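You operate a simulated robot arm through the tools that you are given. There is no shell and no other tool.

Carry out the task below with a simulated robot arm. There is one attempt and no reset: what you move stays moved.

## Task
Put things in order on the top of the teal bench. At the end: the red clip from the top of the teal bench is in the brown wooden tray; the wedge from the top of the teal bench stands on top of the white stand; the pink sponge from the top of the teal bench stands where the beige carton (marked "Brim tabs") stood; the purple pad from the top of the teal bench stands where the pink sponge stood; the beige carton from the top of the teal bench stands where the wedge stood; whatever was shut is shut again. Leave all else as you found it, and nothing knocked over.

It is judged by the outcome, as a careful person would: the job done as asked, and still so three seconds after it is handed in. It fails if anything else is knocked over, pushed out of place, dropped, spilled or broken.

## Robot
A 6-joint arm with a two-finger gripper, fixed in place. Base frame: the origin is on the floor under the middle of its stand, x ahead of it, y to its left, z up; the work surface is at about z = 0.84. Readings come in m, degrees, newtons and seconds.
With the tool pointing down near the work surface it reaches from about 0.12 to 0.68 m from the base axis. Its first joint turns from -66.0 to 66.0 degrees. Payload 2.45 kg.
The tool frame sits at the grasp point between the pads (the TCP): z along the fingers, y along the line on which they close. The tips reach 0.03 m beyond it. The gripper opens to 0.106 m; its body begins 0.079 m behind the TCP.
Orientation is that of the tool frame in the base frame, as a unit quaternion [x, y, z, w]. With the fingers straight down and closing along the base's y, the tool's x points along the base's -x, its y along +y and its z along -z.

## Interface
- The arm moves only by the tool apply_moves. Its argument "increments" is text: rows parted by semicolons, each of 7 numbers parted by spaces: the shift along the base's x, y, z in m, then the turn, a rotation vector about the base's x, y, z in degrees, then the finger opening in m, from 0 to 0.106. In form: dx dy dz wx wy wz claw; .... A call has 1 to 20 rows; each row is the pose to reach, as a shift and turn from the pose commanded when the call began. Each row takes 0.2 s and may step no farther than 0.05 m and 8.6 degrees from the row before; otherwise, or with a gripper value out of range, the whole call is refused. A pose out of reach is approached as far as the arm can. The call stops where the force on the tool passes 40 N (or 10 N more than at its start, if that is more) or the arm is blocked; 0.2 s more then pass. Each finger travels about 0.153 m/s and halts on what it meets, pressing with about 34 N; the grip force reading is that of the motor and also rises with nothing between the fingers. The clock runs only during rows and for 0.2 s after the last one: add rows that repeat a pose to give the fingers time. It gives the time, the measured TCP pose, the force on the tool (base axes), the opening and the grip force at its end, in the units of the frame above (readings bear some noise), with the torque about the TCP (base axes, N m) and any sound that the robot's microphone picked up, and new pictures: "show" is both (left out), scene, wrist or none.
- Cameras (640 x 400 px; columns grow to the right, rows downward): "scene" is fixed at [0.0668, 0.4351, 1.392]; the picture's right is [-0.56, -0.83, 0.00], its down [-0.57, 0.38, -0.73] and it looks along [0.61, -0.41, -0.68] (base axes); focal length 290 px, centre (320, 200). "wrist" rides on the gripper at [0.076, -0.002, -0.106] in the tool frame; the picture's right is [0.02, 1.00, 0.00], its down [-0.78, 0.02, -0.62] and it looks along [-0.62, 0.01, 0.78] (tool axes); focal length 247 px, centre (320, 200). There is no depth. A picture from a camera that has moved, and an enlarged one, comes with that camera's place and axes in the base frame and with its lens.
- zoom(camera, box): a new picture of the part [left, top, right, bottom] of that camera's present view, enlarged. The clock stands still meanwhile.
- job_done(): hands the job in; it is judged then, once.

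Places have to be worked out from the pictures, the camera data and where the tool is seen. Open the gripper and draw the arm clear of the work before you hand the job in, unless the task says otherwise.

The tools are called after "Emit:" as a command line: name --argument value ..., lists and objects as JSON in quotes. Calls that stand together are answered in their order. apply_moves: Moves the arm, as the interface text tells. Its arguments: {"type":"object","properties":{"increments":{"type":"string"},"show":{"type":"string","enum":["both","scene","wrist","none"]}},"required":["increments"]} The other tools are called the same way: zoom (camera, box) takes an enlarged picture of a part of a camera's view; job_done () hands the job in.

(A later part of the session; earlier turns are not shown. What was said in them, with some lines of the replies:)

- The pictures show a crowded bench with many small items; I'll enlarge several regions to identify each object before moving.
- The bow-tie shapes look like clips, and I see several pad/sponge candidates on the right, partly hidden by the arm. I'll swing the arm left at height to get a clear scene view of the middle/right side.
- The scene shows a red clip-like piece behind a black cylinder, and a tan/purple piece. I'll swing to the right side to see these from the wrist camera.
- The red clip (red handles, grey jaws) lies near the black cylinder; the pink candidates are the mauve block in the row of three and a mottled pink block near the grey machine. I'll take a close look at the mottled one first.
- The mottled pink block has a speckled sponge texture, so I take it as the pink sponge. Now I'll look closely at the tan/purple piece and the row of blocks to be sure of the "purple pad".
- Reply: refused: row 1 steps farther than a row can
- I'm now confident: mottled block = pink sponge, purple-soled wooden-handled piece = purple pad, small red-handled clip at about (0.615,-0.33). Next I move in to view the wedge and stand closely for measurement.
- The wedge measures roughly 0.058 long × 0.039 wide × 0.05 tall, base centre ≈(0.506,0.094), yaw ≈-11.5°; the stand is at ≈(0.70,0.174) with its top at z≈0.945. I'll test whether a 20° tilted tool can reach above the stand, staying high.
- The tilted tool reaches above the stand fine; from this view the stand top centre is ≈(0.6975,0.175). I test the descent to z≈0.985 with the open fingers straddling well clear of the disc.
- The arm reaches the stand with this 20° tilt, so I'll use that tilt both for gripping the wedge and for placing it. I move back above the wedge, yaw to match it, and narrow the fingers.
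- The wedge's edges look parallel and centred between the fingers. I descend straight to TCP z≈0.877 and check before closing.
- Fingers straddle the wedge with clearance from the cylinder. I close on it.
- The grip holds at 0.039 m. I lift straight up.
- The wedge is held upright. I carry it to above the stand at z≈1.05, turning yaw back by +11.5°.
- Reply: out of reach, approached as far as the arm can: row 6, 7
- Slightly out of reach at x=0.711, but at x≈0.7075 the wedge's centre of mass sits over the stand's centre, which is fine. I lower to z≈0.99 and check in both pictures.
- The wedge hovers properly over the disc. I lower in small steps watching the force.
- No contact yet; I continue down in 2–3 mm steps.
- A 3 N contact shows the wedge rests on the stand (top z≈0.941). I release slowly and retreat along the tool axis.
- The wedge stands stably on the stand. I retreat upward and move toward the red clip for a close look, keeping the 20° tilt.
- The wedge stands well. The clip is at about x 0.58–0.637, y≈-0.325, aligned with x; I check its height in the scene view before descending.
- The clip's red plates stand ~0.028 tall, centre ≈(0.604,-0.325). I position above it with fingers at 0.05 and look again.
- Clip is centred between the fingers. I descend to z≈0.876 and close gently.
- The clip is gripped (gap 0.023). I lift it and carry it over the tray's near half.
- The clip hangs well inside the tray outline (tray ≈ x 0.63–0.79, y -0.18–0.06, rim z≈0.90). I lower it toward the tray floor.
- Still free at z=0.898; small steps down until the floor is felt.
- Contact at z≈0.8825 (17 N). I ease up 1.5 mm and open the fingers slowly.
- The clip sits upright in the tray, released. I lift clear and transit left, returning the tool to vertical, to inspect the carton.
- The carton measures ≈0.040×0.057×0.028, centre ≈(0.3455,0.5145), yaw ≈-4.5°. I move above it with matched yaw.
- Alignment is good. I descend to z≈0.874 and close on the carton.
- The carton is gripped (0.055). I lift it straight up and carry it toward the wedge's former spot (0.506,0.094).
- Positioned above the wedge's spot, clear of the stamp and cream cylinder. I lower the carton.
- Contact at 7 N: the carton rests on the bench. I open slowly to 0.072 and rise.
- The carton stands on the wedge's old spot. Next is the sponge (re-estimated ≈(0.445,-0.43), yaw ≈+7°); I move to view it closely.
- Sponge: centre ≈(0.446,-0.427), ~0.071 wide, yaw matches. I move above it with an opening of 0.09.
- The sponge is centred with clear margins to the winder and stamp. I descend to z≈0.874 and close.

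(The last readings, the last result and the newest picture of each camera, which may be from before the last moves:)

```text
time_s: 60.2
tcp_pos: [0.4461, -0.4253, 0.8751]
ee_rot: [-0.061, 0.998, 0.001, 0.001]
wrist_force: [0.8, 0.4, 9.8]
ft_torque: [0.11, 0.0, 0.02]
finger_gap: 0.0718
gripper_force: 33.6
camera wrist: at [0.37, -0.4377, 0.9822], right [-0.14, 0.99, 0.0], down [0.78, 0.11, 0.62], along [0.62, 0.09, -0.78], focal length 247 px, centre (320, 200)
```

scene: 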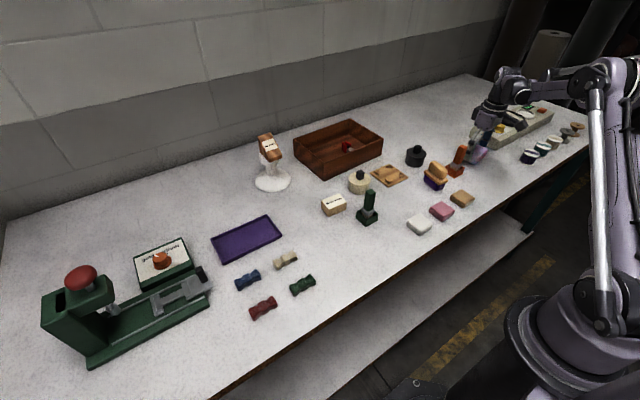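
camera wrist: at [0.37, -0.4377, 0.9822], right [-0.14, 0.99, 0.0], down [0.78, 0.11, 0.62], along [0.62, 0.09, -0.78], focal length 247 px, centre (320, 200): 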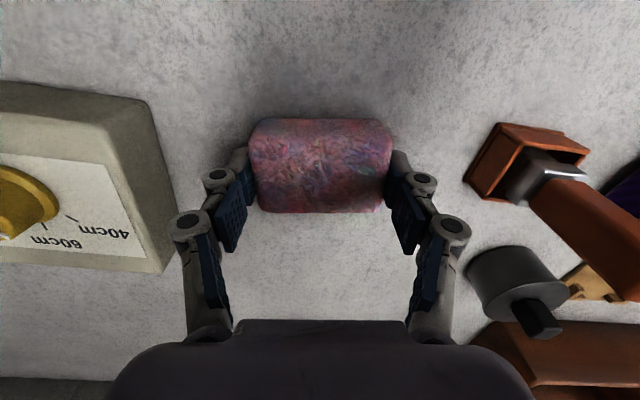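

Gripped at 0.072. I lift a little and check that it comes along level.

Emit:
apply_moves --increments "0 0 0.02 0 0 0 0.06; 0 0 0.05 0 0 0 0.06; 0 0 0.09 0 0 0 0.06; 0 0 0.13 0 0 0 0.06; 0 0 0.17 0 0 0 0.06; 0 0 0.17 0 0 0 0.06" --show "both"

Emit:
zoom --camera "scene" --box '[400, 60, 620, 200]'

```text
time_s: 61.6
tcp_pos: [0.4457, -0.4252, 1.0456]
ee_rot: [-0.061, 0.998, 0.0, 0.001]
wrist_force: [-0.1, -0.8, 0.3]
ft_torque: [0.01, -0.01, -0.01]
finger_gap: 0.072
gripper_force: 34.1
camera wrist: at [0.3699, -0.4366, 1.152], right [-0.14, 0.99, 0.0], down [0.78, 0.11, 0.62], along [0.62, 0.09, -0.78], focal length 247 px, centre (320, 200)
```

scene: 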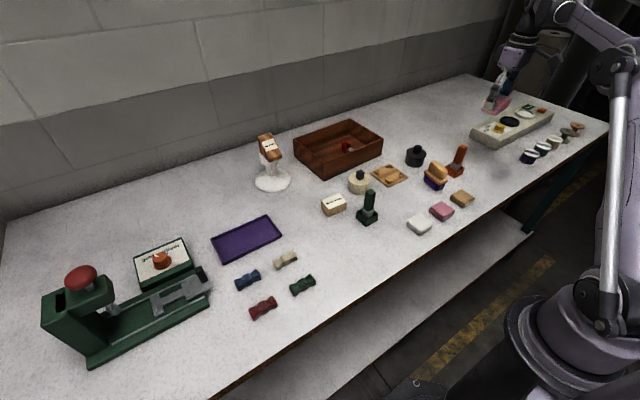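
wrist: 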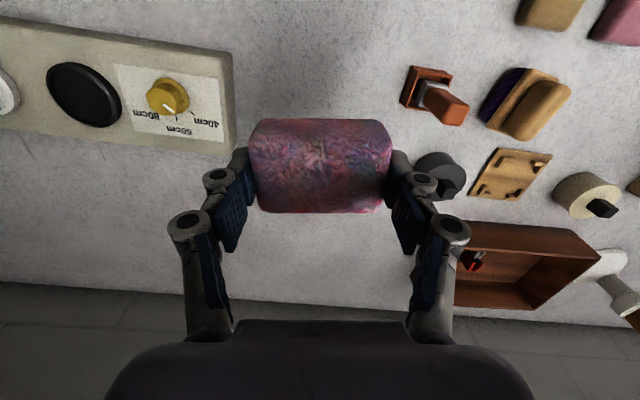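

```text
2.86 times, centred on (510, 130) of scene
camera zoom: at [0.0668, 0.4351, 1.392], right [-0.56, -0.83, 0.0], down [-0.57, 0.38, -0.73], along [0.61, -0.41, -0.68], focal length 829 px, centre (-223, 400)
```

zoom: 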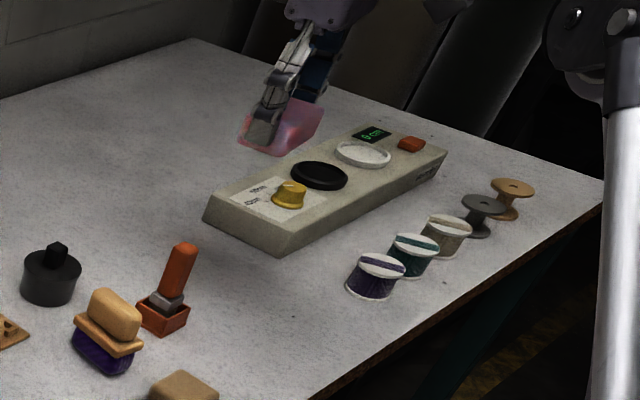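

The sponge is firmly held and level. I carry it across the bench at z≈1.045 toward the carton's former spot.

Emit:
apply_moves --increments "-0.005 0.047 0 0 0 -0.6 0.06; -0.01 0.094 0 0 0 -1.2 0.06; -0.015 0.141 0 0 0 -1.8 0.06; -0.02 0.188 0 0 0 -2.4 0.06; -0.025 0.235 0 0 0 -3 0.06; -0.03 0.282 0 0 0 -3.6 0.06; -0.035 0.329 0 0 0 -4.2 0.06; -0.04 0.376 0 0 0 -4.8 0.06; -0.045 0.423 0 0 0 -5.4 0.06; -0.05 0.47 0 0 0 -6 0.06; -0.055 0.517 0 0 0 -6.6 0.06; -0.06 0.564 0 0 0 -7.2 0.06; -0.065 0.611 0 0 0 -7.8 0.06; -0.07 0.658 0 0 0 -8.4 0.06; -0.075 0.705 0 0 0 -9 0.06; -0.08 0.752 0 0 0 -9.6 0.06; -0.085 0.799 0 0 0 -10.2 0.06; -0.09 0.846 0 0 0 -10.8 0.06; -0.095 0.893 0 0 0 -11.5 0.06; -0.1 0.94 0 0 0 -11.5 0.06" --show "both"

```text
time_s: 65.8
tcp_pos: [0.3461, 0.5149, 1.0464]
ee_rot: [0.041, 0.999, -0.001, 0.0]
wrist_force: [0.4, 0.0, -0.2]
ft_torque: [-0.08, 0.03, -0.02]
finger_gap: 0.0719
gripper_force: 33.8
camera wrist: at [0.2693, 0.518, 1.1523], right [0.06, 1.0, 0.0], down [0.78, -0.05, 0.62], along [0.62, -0.04, -0.78], focal length 247 px, centre (320, 200)
```

scene: 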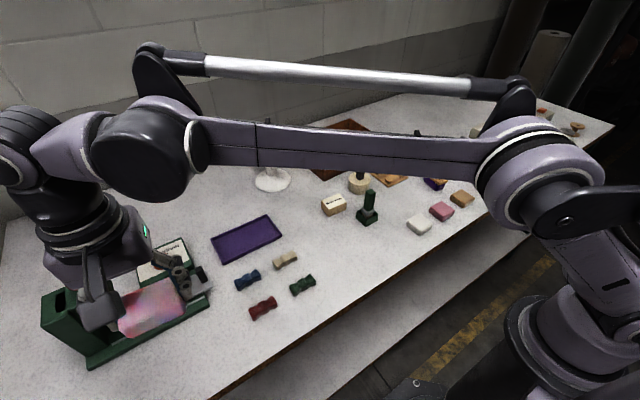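
wrist: 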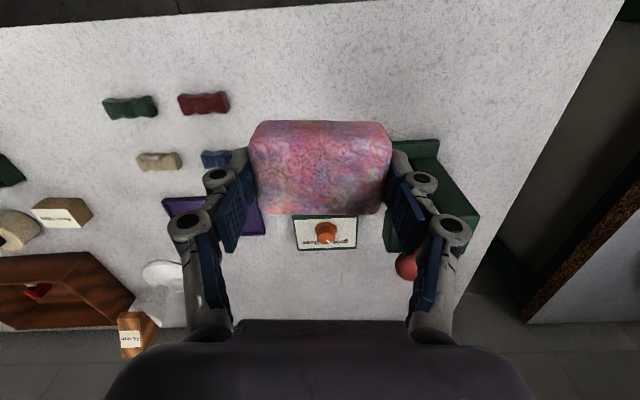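

Force readings are clean. I lower the sponge at the carton's old spot.

Emit:
apply_moves --increments "0 0 -0.04 0 0 0 0.06; 0 0 -0.08 0 0 0 0.06; 0 0 -0.12 0 0 0 0.06; 0 0 -0.15 0 0 0 0.06; 0 0 -0.162 0 0 0 0.06; 0 0 -0.162 0 0 0 0.06" --show "both"

```text
time_s: 67.2
tcp_pos: [0.346, 0.5136, 0.8842]
ee_rot: [0.039, 0.999, 0.0, 0.001]
wrist_force: [0.0, 0.7, -0.7]
ft_torque: [0.02, 0.0, 0.0]
finger_gap: 0.0716
gripper_force: 33.6
camera wrist: at [0.2699, 0.5179, 0.99], right [0.06, 1.0, 0.0], down [0.78, -0.05, 0.62], along [0.62, -0.04, -0.78], focal length 247 px, centre (320, 200)
```

scene: 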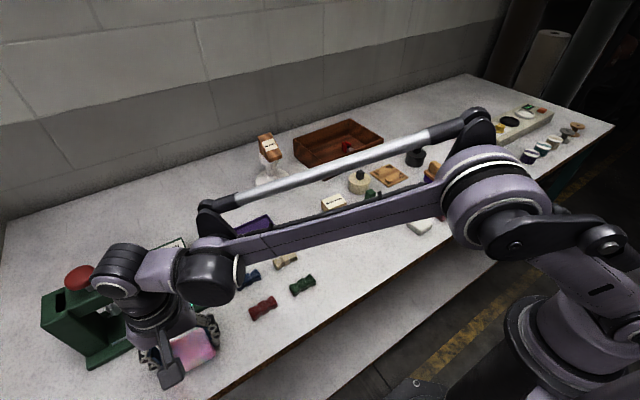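
wrist: 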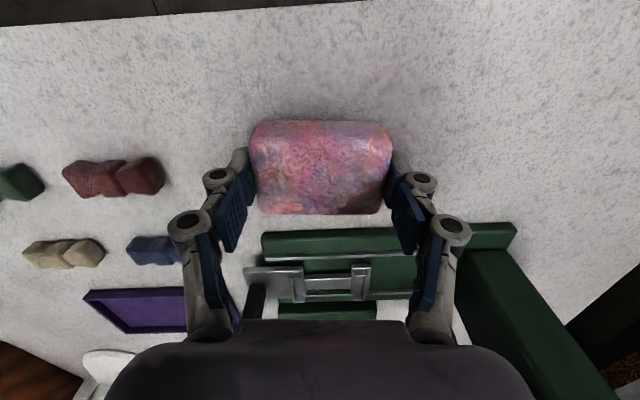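

Emit:
apply_moves --increments "0 0.001 -0.003 0 0 0 0.06; 0 0.001 -0.006 0 0 0 0.06; 0 0.001 -0.006 0 0 0 0.06" --show "none"

Emit:
apply_moves --increments "0 0 -0.0015 0 0 0 0.06; 0 0 -0.0015 0 0 0 0.06" --show "none"

```text
time_s: 68.0
tcp_pos: [0.3466, 0.5147, 0.8783]
ee_rot: [0.04, 0.999, 0.001, 0.0]
wrist_force: [-0.1, -1.0, -0.1]
ft_torque: [0.03, 0.01, 0.03]
finger_gap: 0.0715
gripper_force: 34.0
```

```text
time_s: 68.6
tcp_pos: [0.3466, 0.5157, 0.8765]
ee_rot: [0.04, 0.999, 0.0, 0.0]
wrist_force: [0.2, -0.2, 0.5]
ft_torque: [0.01, -0.01, 0.01]
finger_gap: 0.0718
gripper_force: 33.9
```

Emit:
apply_moves --increments "0 0 -0.0015 0 0 0 0.06; 0 0 -0.0015 0 0 0 0.06" --show "none"

```text
time_s: 69.2
tcp_pos: [0.3467, 0.5151, 0.8757]
ee_rot: [0.039, 0.999, 0.001, 0.0]
wrist_force: [1.3, 0.3, 9.8]
ft_torque: [0.03, 0.0, -0.02]
finger_gap: 0.072
gripper_force: 33.7
```

Contact (9.8 N): the sponge is on the bench. I open gently and rise straight up.

Emit:
apply_moves --increments "0 0 0 0 0 0 0.075; 0 0 0 0 0 0 0.082; 0 0 0 0 0 0 0.088; 0 0 0 0 0 0 0.088; 0 0 0.03 0 0 0 0.088; 0 0 0.07 0 0 0 0.088; 0 0 0.11 0 0 0 0.088; 0 0 0.15 0 0 0 0.088; 0 0 0.17 0 0 0 0.088; 0 0 0.17 0 0 0 0.088" --show "both"

```text
time_s: 71.4
tcp_pos: [0.3467, 0.5157, 1.0454]
ee_rot: [0.039, 0.999, 0.001, 0.0]
wrist_force: [-0.3, 0.0, 0.0]
ft_torque: [-0.03, -0.01, -0.06]
finger_gap: 0.0879
gripper_force: 0.1
camera wrist: at [0.2699, 0.5192, 1.1515], right [0.06, 1.0, 0.0], down [0.78, -0.05, 0.62], along [0.62, -0.04, -0.78], focal length 247 px, centre (320, 200)
```

scene: 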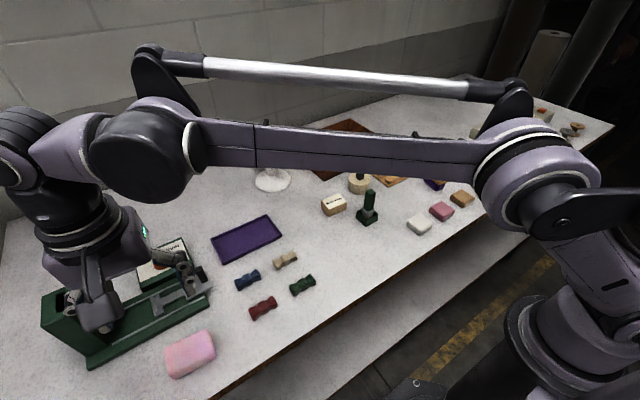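
wrist: 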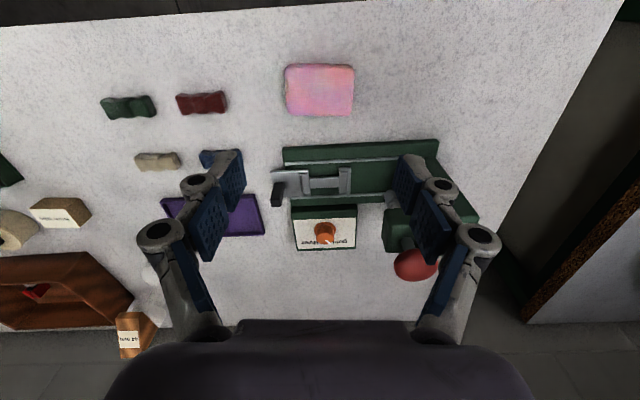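

The sponge is placed. Now I return to the right to inspect the purple pad closely.

Emit:
apply_moves --increments "-0.003 -0.045 0 0 0 0.3 0.088; -0.006 -0.09 0 0 0 0.6 0.088; -0.009 -0.135 0 0 0 0.9 0.088; -0.012 -0.18 0 0 0 1.2 0.088; -0.015 -0.225 0 0 0 1.5 0.088; -0.018 -0.27 0 0 0 1.8 0.088; -0.021 -0.315 0 0 0 2.1 0.088; -0.024 -0.36 0 0 0 2.4 0.088; -0.027 -0.405 0 0 0 2.7 0.088; -0.03 -0.45 0 0 0 3 0.088; -0.033 -0.495 0 0 0 3.3 0.088; -0.036 -0.54 0 0 0 3.6 0.088; -0.039 -0.585 0 0 0 3.9 0.088; -0.042 -0.63 0 0 0 4.2 0.088; -0.045 -0.675 0 0 0 4.5 0.088; -0.047 -0.72 0 0 0 4.5 0.088; -0.047 -0.72 -0.015 0 0 4.5 0.088; -0.047 -0.72 -0.015 0 0 4.5 0.088" --show "both"

Emit:
zoom --camera "wrist" --box '[240, 120, 400, 280]'

Emit:
zoom --camera "scene" --box '[400, 140, 470, 210]'

Emit:
zoom --camera "scene" --box '[30, 230, 330, 390]'

```text
time_s: 75.2
tcp_pos: [0.2991, -0.2054, 1.0297]
ee_rot: [0.001, 1.0, 0.0, 0.0]
wrist_force: [-0.9, 1.3, 0.3]
ft_torque: [0.01, -0.02, 0.0]
finger_gap: 0.0876
gripper_force: 0.0
camera wrist: at [0.2226, -0.2079, 1.1361], right [-0.02, 1.0, 0.0], down [0.78, 0.02, 0.62], along [0.62, 0.01, -0.78], focal length 247 px, centre (320, 200)
```

scene: 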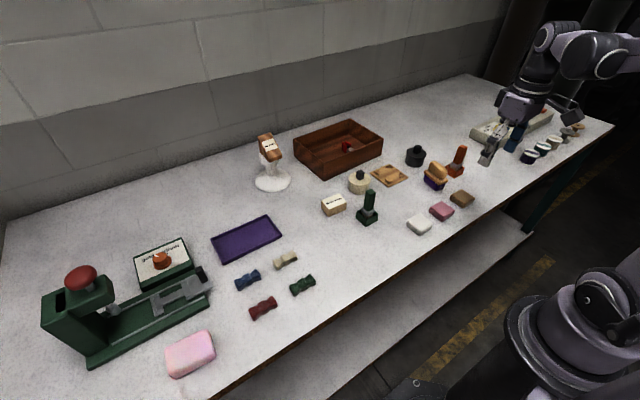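
wrist: 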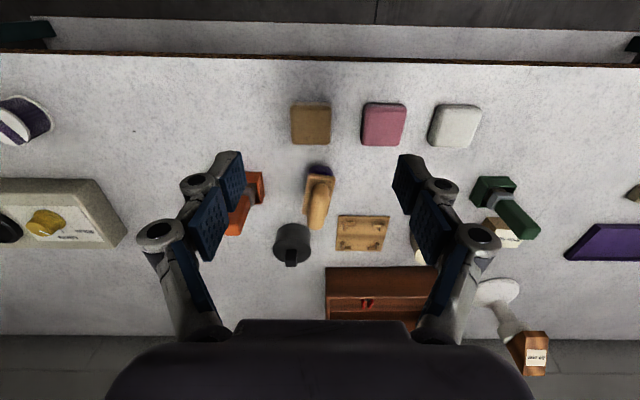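

```text
2.50 times, centred on (320, 200) of wrist
camera zoom: at [0.2226, -0.2079, 1.1361], right [-0.02, 1.0, 0.0], down [0.78, 0.02, 0.62], along [0.62, 0.01, -0.78], focal length 617 px, centre (320, 200)
```

zoom: 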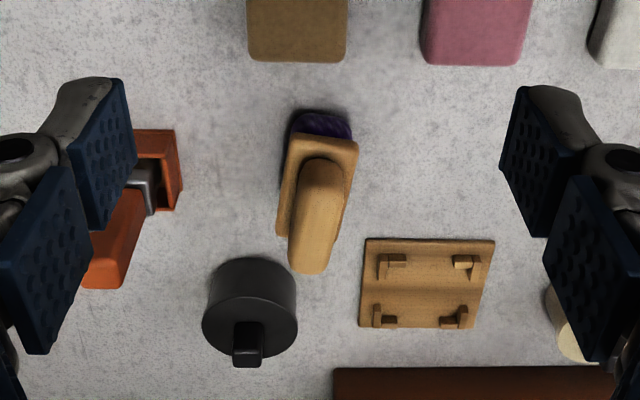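

```text
5.71 times, centred on (435, 175) of scene
camera zoom: at [0.0668, 0.435, 1.392], right [-0.56, -0.83, 0.0], down [-0.57, 0.38, -0.73], along [0.61, -0.41, -0.68], focal length 1657 px, centre (-337, 343)
```

zoom: 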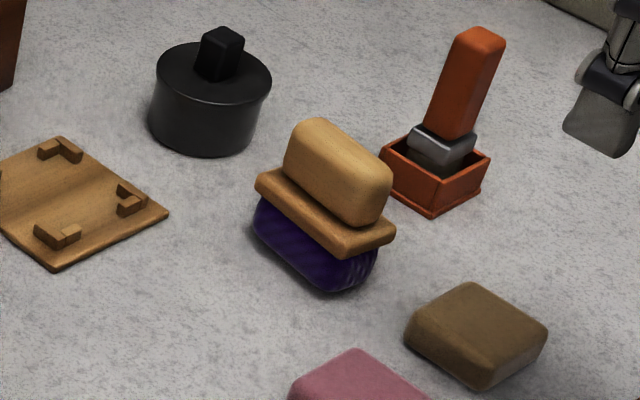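

```text
2.13 times, centred on (180, 310) of scene
camera zoom: at [0.0668, 0.435, 1.392], right [-0.56, -0.83, 0.0], down [-0.57, 0.38, -0.73], along [0.61, -0.41, -0.68], focal length 619 px, centre (619, -35)
```

zoom: 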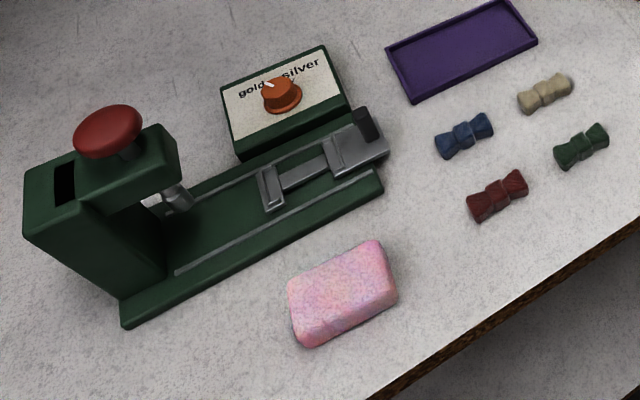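

The purple pad's handle is ≈0.022 wide, centred ≈(0.424,-0.206), yaw ≈-10.5°, top z≈0.914. I move above it with matching yaw, fingers at 0.05.

Emit:
apply_moves --increments "0.03 0 0 0 0 -3 0.07; 0.065 0 -0.01 0 0 -6 0.05; 0.1 0 -0.02 0 0 -9 0.05; 0.125 0 -0.04 0 0 -10.5 0.05; 0.125 0 -0.055 0 0 -10.5 0.05; 0.125 0 -0.055 0 0 -10.5 0.05" --show "both"

Emit:
zoom --camera "wrist" --box '[220, 60, 420, 240]'

```text
time_s: 76.6
tcp_pos: [0.4245, -0.2055, 0.975]
ee_rot: [0.093, 0.996, -0.001, 0.0]
wrist_force: [0.6, 0.9, 0.2]
ft_torque: [0.01, 0.05, 0.01]
finger_gap: 0.0503
gripper_force: 0.1
camera wrist: at [0.3485, -0.1936, 1.0817], right [0.16, 0.99, 0.0], down [0.77, -0.13, 0.62], along [0.61, -0.1, -0.78], focal length 247 px, centre (320, 200)
```

scene: 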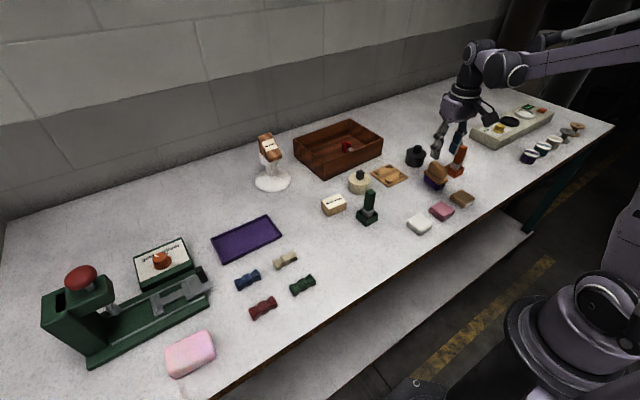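
wrist: 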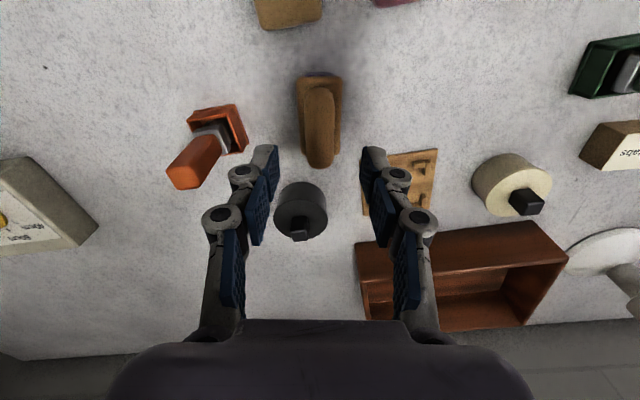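

```text
2.22 times, centred on (320, 150) of wrist
camera zoom: at [0.3485, -0.1936, 1.0817], right [0.16, 0.99, 0.0], down [0.77, -0.13, 0.62], along [0.61, -0.1, -0.78], focal length 549 px, centre (320, 311)
```

zoom: 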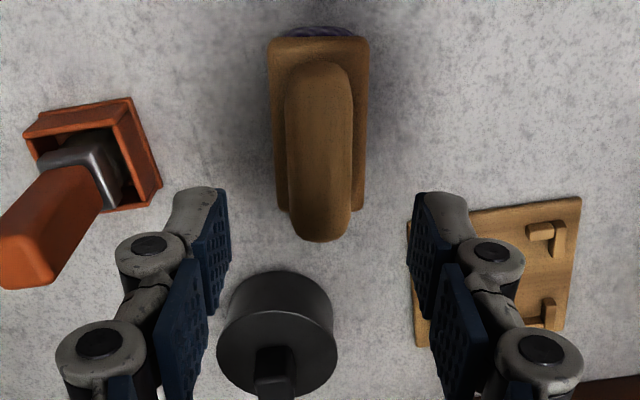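

The handle is aligned and centred. I descend to z≈0.912 and close on it.

Emit:
apply_moves --increments "-0.001 0 -0.03 0 0 0 0.05; -0.002 0 -0.055 0 0 0 0.05; -0.002 0 -0.063 0 0 0 0.05; -0.002 0 -0.063 0 0 0 0.05" --show "both"

```text
time_s: 77.6
tcp_pos: [0.4235, -0.2055, 0.9117]
ee_rot: [0.091, 0.996, 0.0, 0.0]
wrist_force: [0.5, -0.7, -0.8]
ft_torque: [0.0, -0.01, -0.02]
finger_gap: 0.0501
gripper_force: 0.1
camera wrist: at [0.3474, -0.1934, 1.0181], right [0.16, 0.99, 0.0], down [0.77, -0.13, 0.62], along [0.61, -0.1, -0.78], focal length 247 px, centre (320, 200)
```

scene: 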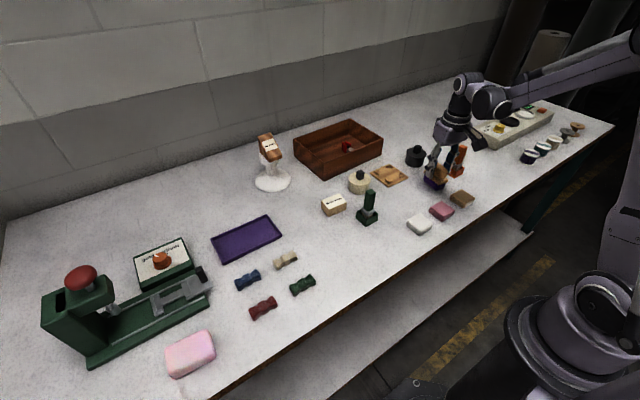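
wrist: 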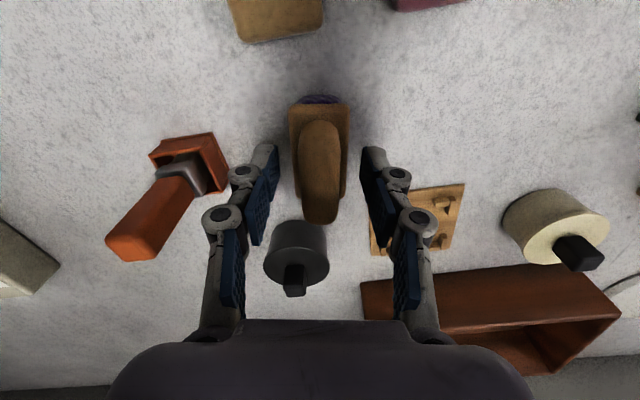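

Emit:
apply_moves --increments "0 0 0 0 0 0 0.035; 0 0 0 0 0 0 0.025; 0 0 0 0 0 0 0.014; 0 0 0 0 0 0 0.014" --show "wrist"

Emit:
zoom --camera "scene" --box '[400, 110, 490, 210]'

```text
time_s: 78.6
tcp_pos: [0.4244, -0.2044, 0.9114]
ee_rot: [0.092, 0.996, 0.0, 0.0]
wrist_force: [0.1, 0.3, 0.1]
ft_torque: [-0.01, -0.02, 0.0]
finger_gap: 0.0212
gripper_force: 34.1
camera wrist: at [0.3474, -0.1934, 1.0183], right [0.16, 0.99, 0.0], down [0.77, -0.13, 0.62], along [0.61, -0.1, -0.78], focal length 247 px, centre (320, 200)
```

wrist: 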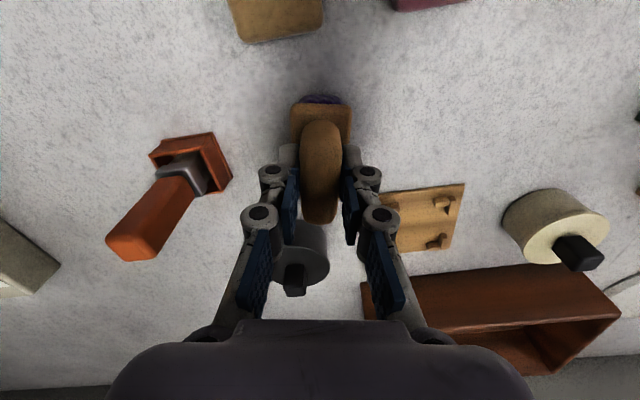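

```text
4.00 times, centred on (445, 160) of scene
camera zoom: at [0.0668, 0.4351, 1.392], right [-0.56, -0.83, 0.0], down [-0.57, 0.38, -0.73], along [0.61, -0.41, -0.68], focal length 1160 px, centre (-180, 360)
```

zoom: 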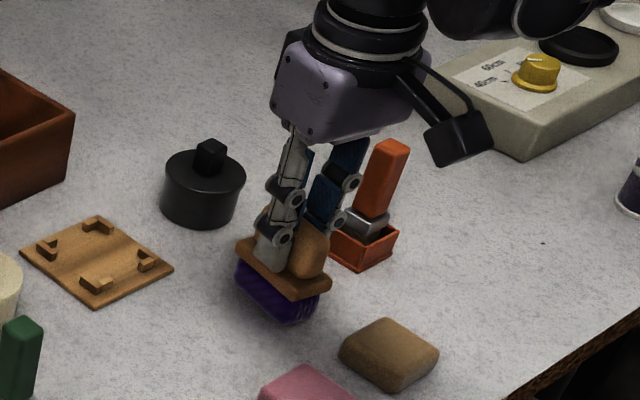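

Handle gripped (0.021). I lift slowly and verify the purple sole comes along with the handle.

Emit:
apply_moves --increments "0 0 0.015 0 0 0 0.014; 0 0 0.03 0 0 0 0.014; 0 0 0.05 0 0 0 0.014; 0 0 0.05 0 0 0 0.014" --show "both"

Emit:
zoom --camera "scene" --box '[400, 110, 490, 210]'

```text
time_s: 79.6
tcp_pos: [0.4218, -0.2052, 0.963]
ee_rot: [0.091, 0.996, 0.0, 0.0]
wrist_force: [0.6, 0.1, -1.6]
ft_torque: [0.03, -0.01, -0.02]
finger_gap: 0.0212
gripper_force: 34.2
camera wrist: at [0.347, -0.1936, 1.0686], right [0.16, 0.99, 0.0], down [0.77, -0.13, 0.62], along [0.61, -0.1, -0.78], focal length 247 px, centre (320, 200)
```

scene: 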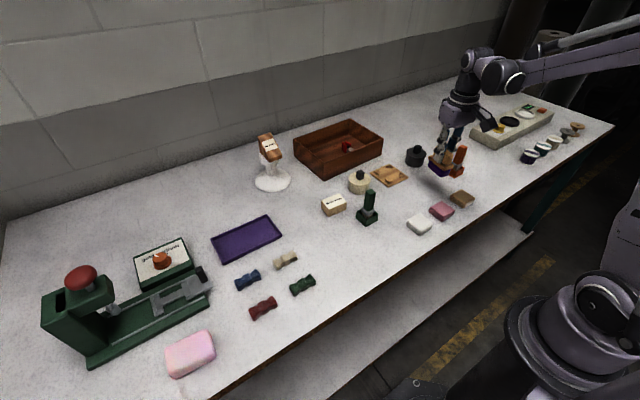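
wrist: 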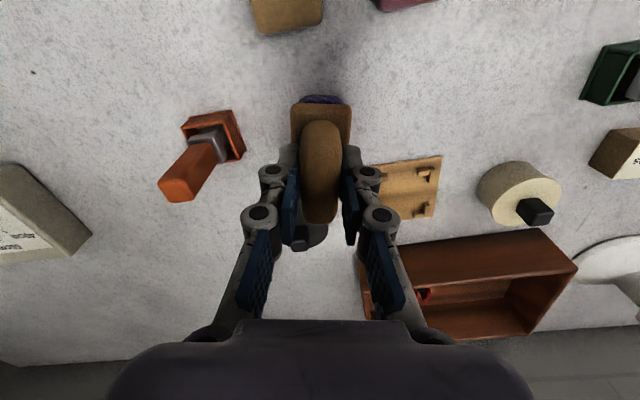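

```text
4.00 times, centred on (445, 160) of scene
camera zoom: at [0.0668, 0.4351, 1.392], right [-0.56, -0.83, 0.0], down [-0.57, 0.38, -0.73], along [0.61, -0.41, -0.68], focal length 1160 px, centre (-180, 360)
```

zoom: 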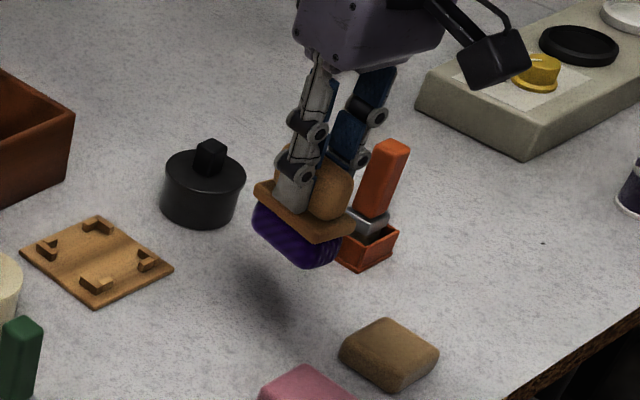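

The whole piece lifts as one. I raise it above the orange stamp's height and carry it over to the sponge's former spot.

Emit:
apply_moves --increments "0 0 0.04 0 0 0 0.014; 0 0 0.08 0 0 0 0.014; 0 0 0.1 0 0 0 0.014; 0.005 -0.045 0.1 0 0 0 0.014; 0.01 -0.09 0.1 0 0 0 0.014; 0.015 -0.135 0.1 0 0 0 0.014; 0.02 -0.18 0.1 0 0 0 0.014; 0.0225 -0.222 0.1 0 0 0 0.014; 0.0225 -0.222 0.1 0 0 0 0.014" --show "both"

```text
time_s: 81.6
tcp_pos: [0.4448, -0.428, 1.0627]
ee_rot: [0.091, 0.996, 0.0, 0.0]
wrist_force: [0.3, -0.1, -1.9]
ft_torque: [-0.01, 0.01, 0.01]
finger_gap: 0.0214
gripper_force: 33.2
camera wrist: at [0.3684, -0.4156, 1.1686], right [0.16, 0.99, 0.0], down [0.77, -0.13, 0.62], along [0.61, -0.1, -0.78], focal length 247 px, centre (320, 200)
```

scene: 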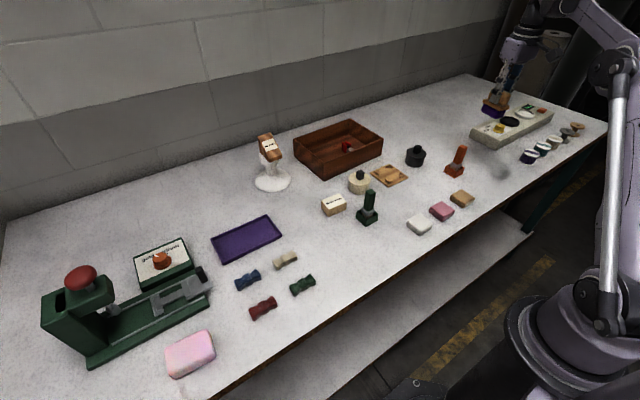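
wrist: 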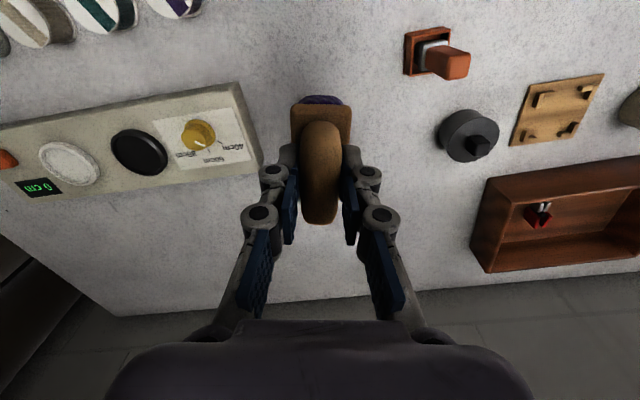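

Positioned over the sponge's old spot with clear margins. I lower the pad.

Emit:
apply_moves --increments "0.001 0.001 -0.04 0 0 0 0.014; 0.001 0.001 -0.08 0 0 0 0.014; 0.001 0.001 -0.115 0 0 0 0.014; 0.001 0.001 -0.138 0 0 0 0.014; 0.001 0.001 -0.142 0 0 0 0.014; 0.001 0.001 -0.142 0 0 0 0.014" --show "both"

```text
time_s: 83.0
tcp_pos: [0.4467, -0.4258, 0.9191]
ee_rot: [0.092, 0.996, 0.001, 0.0]
wrist_force: [0.2, -0.4, -0.9]
ft_torque: [0.02, -0.03, -0.01]
finger_gap: 0.0209
gripper_force: 33.9
camera wrist: at [0.3703, -0.4142, 1.0256], right [0.16, 0.99, 0.0], down [0.77, -0.13, 0.62], along [0.61, -0.1, -0.78], focal length 247 px, centre (320, 200)
```

scene: 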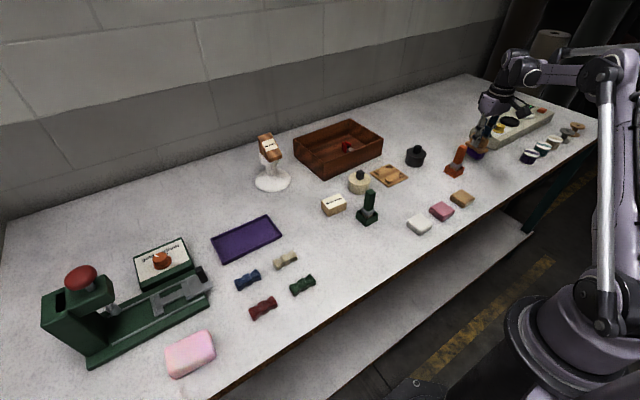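
wrist: 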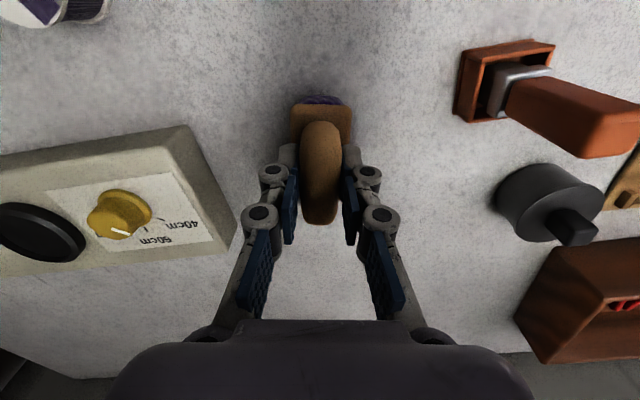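

Emit:
apply_moves --increments "0 0 -0.003 0 0 0 0.014; 0 0 -0.005 0 0 0 0.014; 0 0 -0.005 0 0 0 0.014" --show "none"

Emit:
apply_moves --increments "0 0 -0.0015 0 0 0 0.014; 0 0 -0.0015 0 0 0 0.014" --show "none"

```text
time_s: 83.8
tcp_pos: [0.4476, -0.4247, 0.9145]
ee_rot: [0.091, 0.996, -0.001, 0.0]
wrist_force: [-0.4, 0.6, -1.7]
ft_torque: [0.0, 0.01, 0.01]
finger_gap: 0.021
gripper_force: 34.0
```

```text
time_s: 84.4
tcp_pos: [0.4452, -0.4264, 0.913]
ee_rot: [0.092, 0.996, 0.0, 0.0]
wrist_force: [0.0, -0.6, -2.0]
ft_torque: [0.01, 0.04, 0.01]
finger_gap: 0.0214
gripper_force: 34.3
```

Emit:
apply_moves --increments "0 0 -0.0015 0 0 0 0.014; 0 0 -0.0015 0 0 0 0.014" --show "none"

```text
time_s: 85.0
tcp_pos: [0.4465, -0.4257, 0.9115]
ee_rot: [0.091, 0.996, 0.0, 0.0]
wrist_force: [-0.3, -0.1, 5.4]
ft_torque: [-0.03, -0.1, 0.01]
finger_gap: 0.0211
gripper_force: 34.3
```

Contact (≈6–7 N net): the pad stands on the bench. I open gently and rise.

Emit:
apply_moves --increments "0 0 0 0 0 0 0.024; 0 0 0 0 0 0 0.034; 0 0 0 0 0 0 0.045; 0 0 0 0 0 0 0.05; 0 0 0 0 0 0 0.05; 0 0 0.03 0 0 0 0.05; 0 0 0.07 0 0 0 0.05; 0 0 0.11 0 0 0 0.05; 0 0 0.15 0 0 0 0.05; 0 0 0.15 0 0 0 0.05" --show "both"

```text
time_s: 87.2
tcp_pos: [0.4471, -0.4251, 1.0622]
ee_rot: [0.092, 0.996, 0.0, 0.0]
wrist_force: [-0.2, 0.4, 0.6]
ft_torque: [-0.01, -0.01, -0.01]
finger_gap: 0.05
gripper_force: 0.1
camera wrist: at [0.37, -0.4139, 1.1684], right [0.16, 0.99, 0.0], down [0.77, -0.13, 0.62], along [0.61, -0.1, -0.78], focal length 247 px, centre (320, 200)
```

scene: 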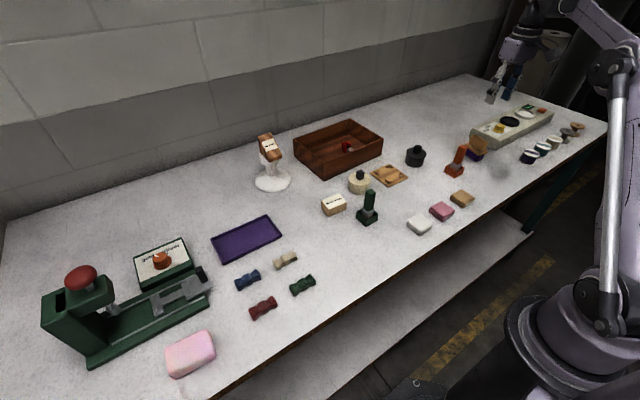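
wrist: 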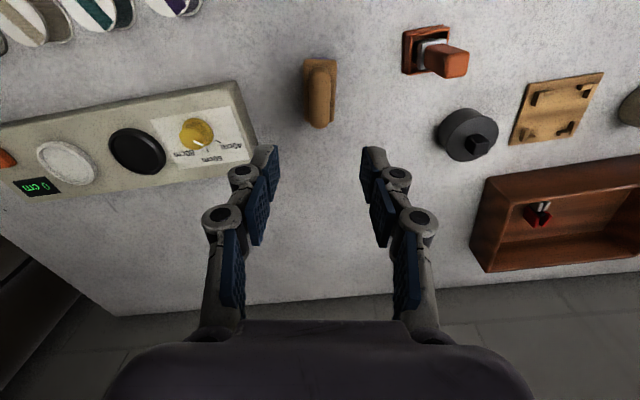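

All items are placed. I retract the arm clear of the work, open the gripper and check everything.

Emit:
apply_moves --increments "-0.03 0.03 0.02 0 0 2 0.06; -0.06 0.06 0.04 0 0 4 0.08; -0.09 0.09 0.055 0 0 6 0.1; -0.12 0.12 0.055 0 0 8 0.106; -0.148 0.15 0.055 0 0 10.5 0.106; -0.148 0.18 0.055 0 0 10.5 0.106; -0.148 0.18 0.055 0 0 10.5 0.106" --show "both"

Emit:
zoom --camera "scene" --box '[390, 110, 590, 230]'

Emit:
zoom --camera "scene" --box '[230, 110, 430, 240]'

Emit:
zoom --camera "scene" --box '[20, 200, 330, 390]'

```text
time_s: 88.8
tcp_pos: [0.2977, -0.2454, 1.1163]
ee_rot: [-0.001, 1.0, -0.001, 0.0]
wrist_force: [0.0, -0.7, -0.6]
ft_torque: [0.01, 0.0, -0.02]
finger_gap: 0.1063
gripper_force: 0.1
camera wrist: at [0.2214, -0.248, 1.2228], right [-0.02, 1.0, 0.0], down [0.78, 0.02, 0.62], along [0.62, 0.01, -0.78], focal length 247 px, centre (320, 200)
```

scene: 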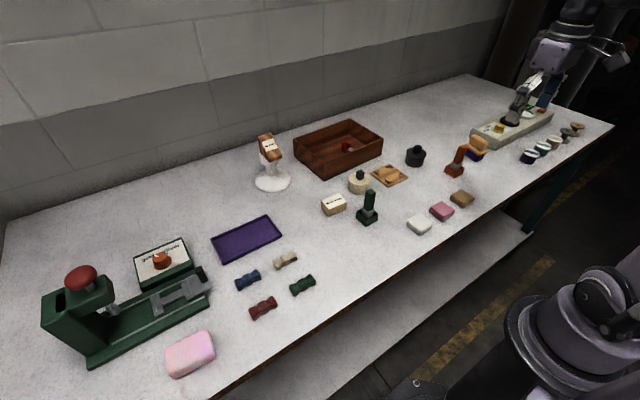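
wrist: 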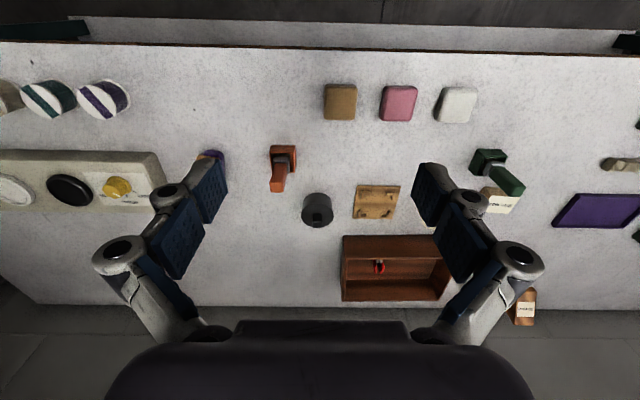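

```text
3.20 times, centred on (490, 170) of scene
camera zoom: at [0.0667, 0.4351, 1.392], right [-0.56, -0.83, 0.0], down [-0.57, 0.38, -0.73], along [0.61, -0.41, -0.68], focal length 928 px, centre (-224, 296)
```

zoom: 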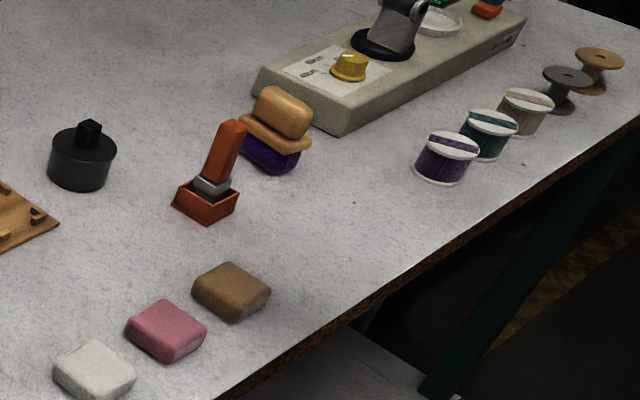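

```text
3.08 times, centred on (330, 175) of scene
camera zoom: at [0.0667, 0.4351, 1.392], right [-0.56, -0.83, 0.0], down [-0.57, 0.38, -0.73], along [0.61, -0.41, -0.68], focal length 892 px, centre (289, 277)
```

zoom: 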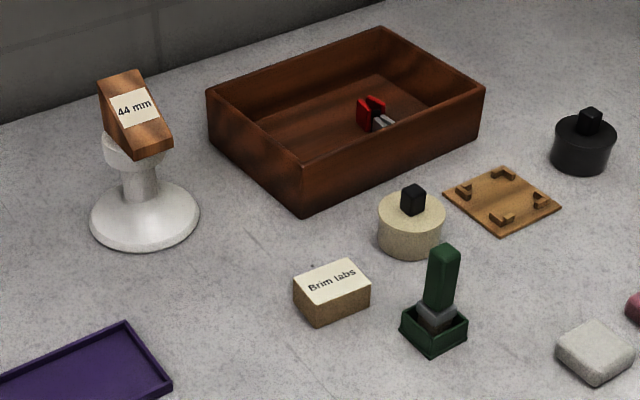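

```text
2.06 times, centred on (175, 295) of scene
camera zoom: at [0.0667, 0.4351, 1.392], right [-0.56, -0.83, 0.0], down [-0.57, 0.38, -0.73], along [0.61, -0.41, -0.68], focal length 599 px, centre (619, 4)
```

zoom: 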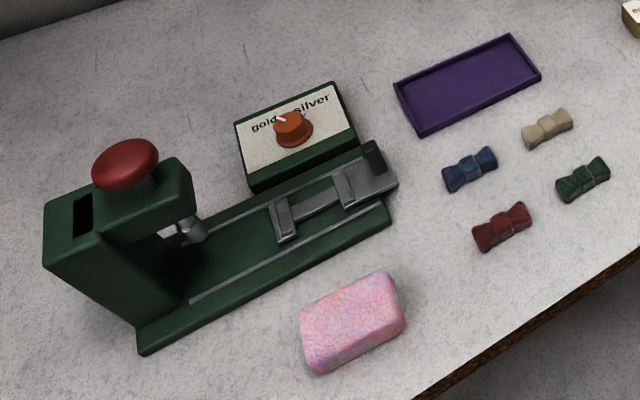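

The final views show the clip in the tray, the wedge stable on the stand, and the carton, sponge and purple pad each on their assigned spots. Nothing else looks disturbed, nothing was opened, and the arm is clear with the gripper open, so I'm handing the job in.

Emit:
job_done

```text
The job is handed in.
```

The job is done and handed in; I don't have the judge's result. In the last pictures everything was upright, and nothing outside the task looked moved or knocked over.

| Item | Where it is now |
|---|---|
| Red clip | In the near half of the brown wooden tray |
| Wedge | On top of the white stand, overhanging slightly on the robot's side; it had stayed put for about a minute |
| Beige carton ("Brim tabs") | Where the wedge stood |
| Pink sponge | Where the carton stood |
| Purple pad | Where the sponge stood |

I had to decide which objects some of the names meant:
- **Pink sponge:** I took this as the mottled pink block by the grey machine, because it has a sponge texture. The plain pink block in the row of three stayed where it was.
- **Purple pad:** I took this as the wooden-handled piece with the purple sole. It lifted as one object.
- **Red clip:** I took this as the small spring clip with red handles, not the dark red bow.

I didn't open anything, so nothing needed shutting. The gripper is open and the arm is clear of the work.
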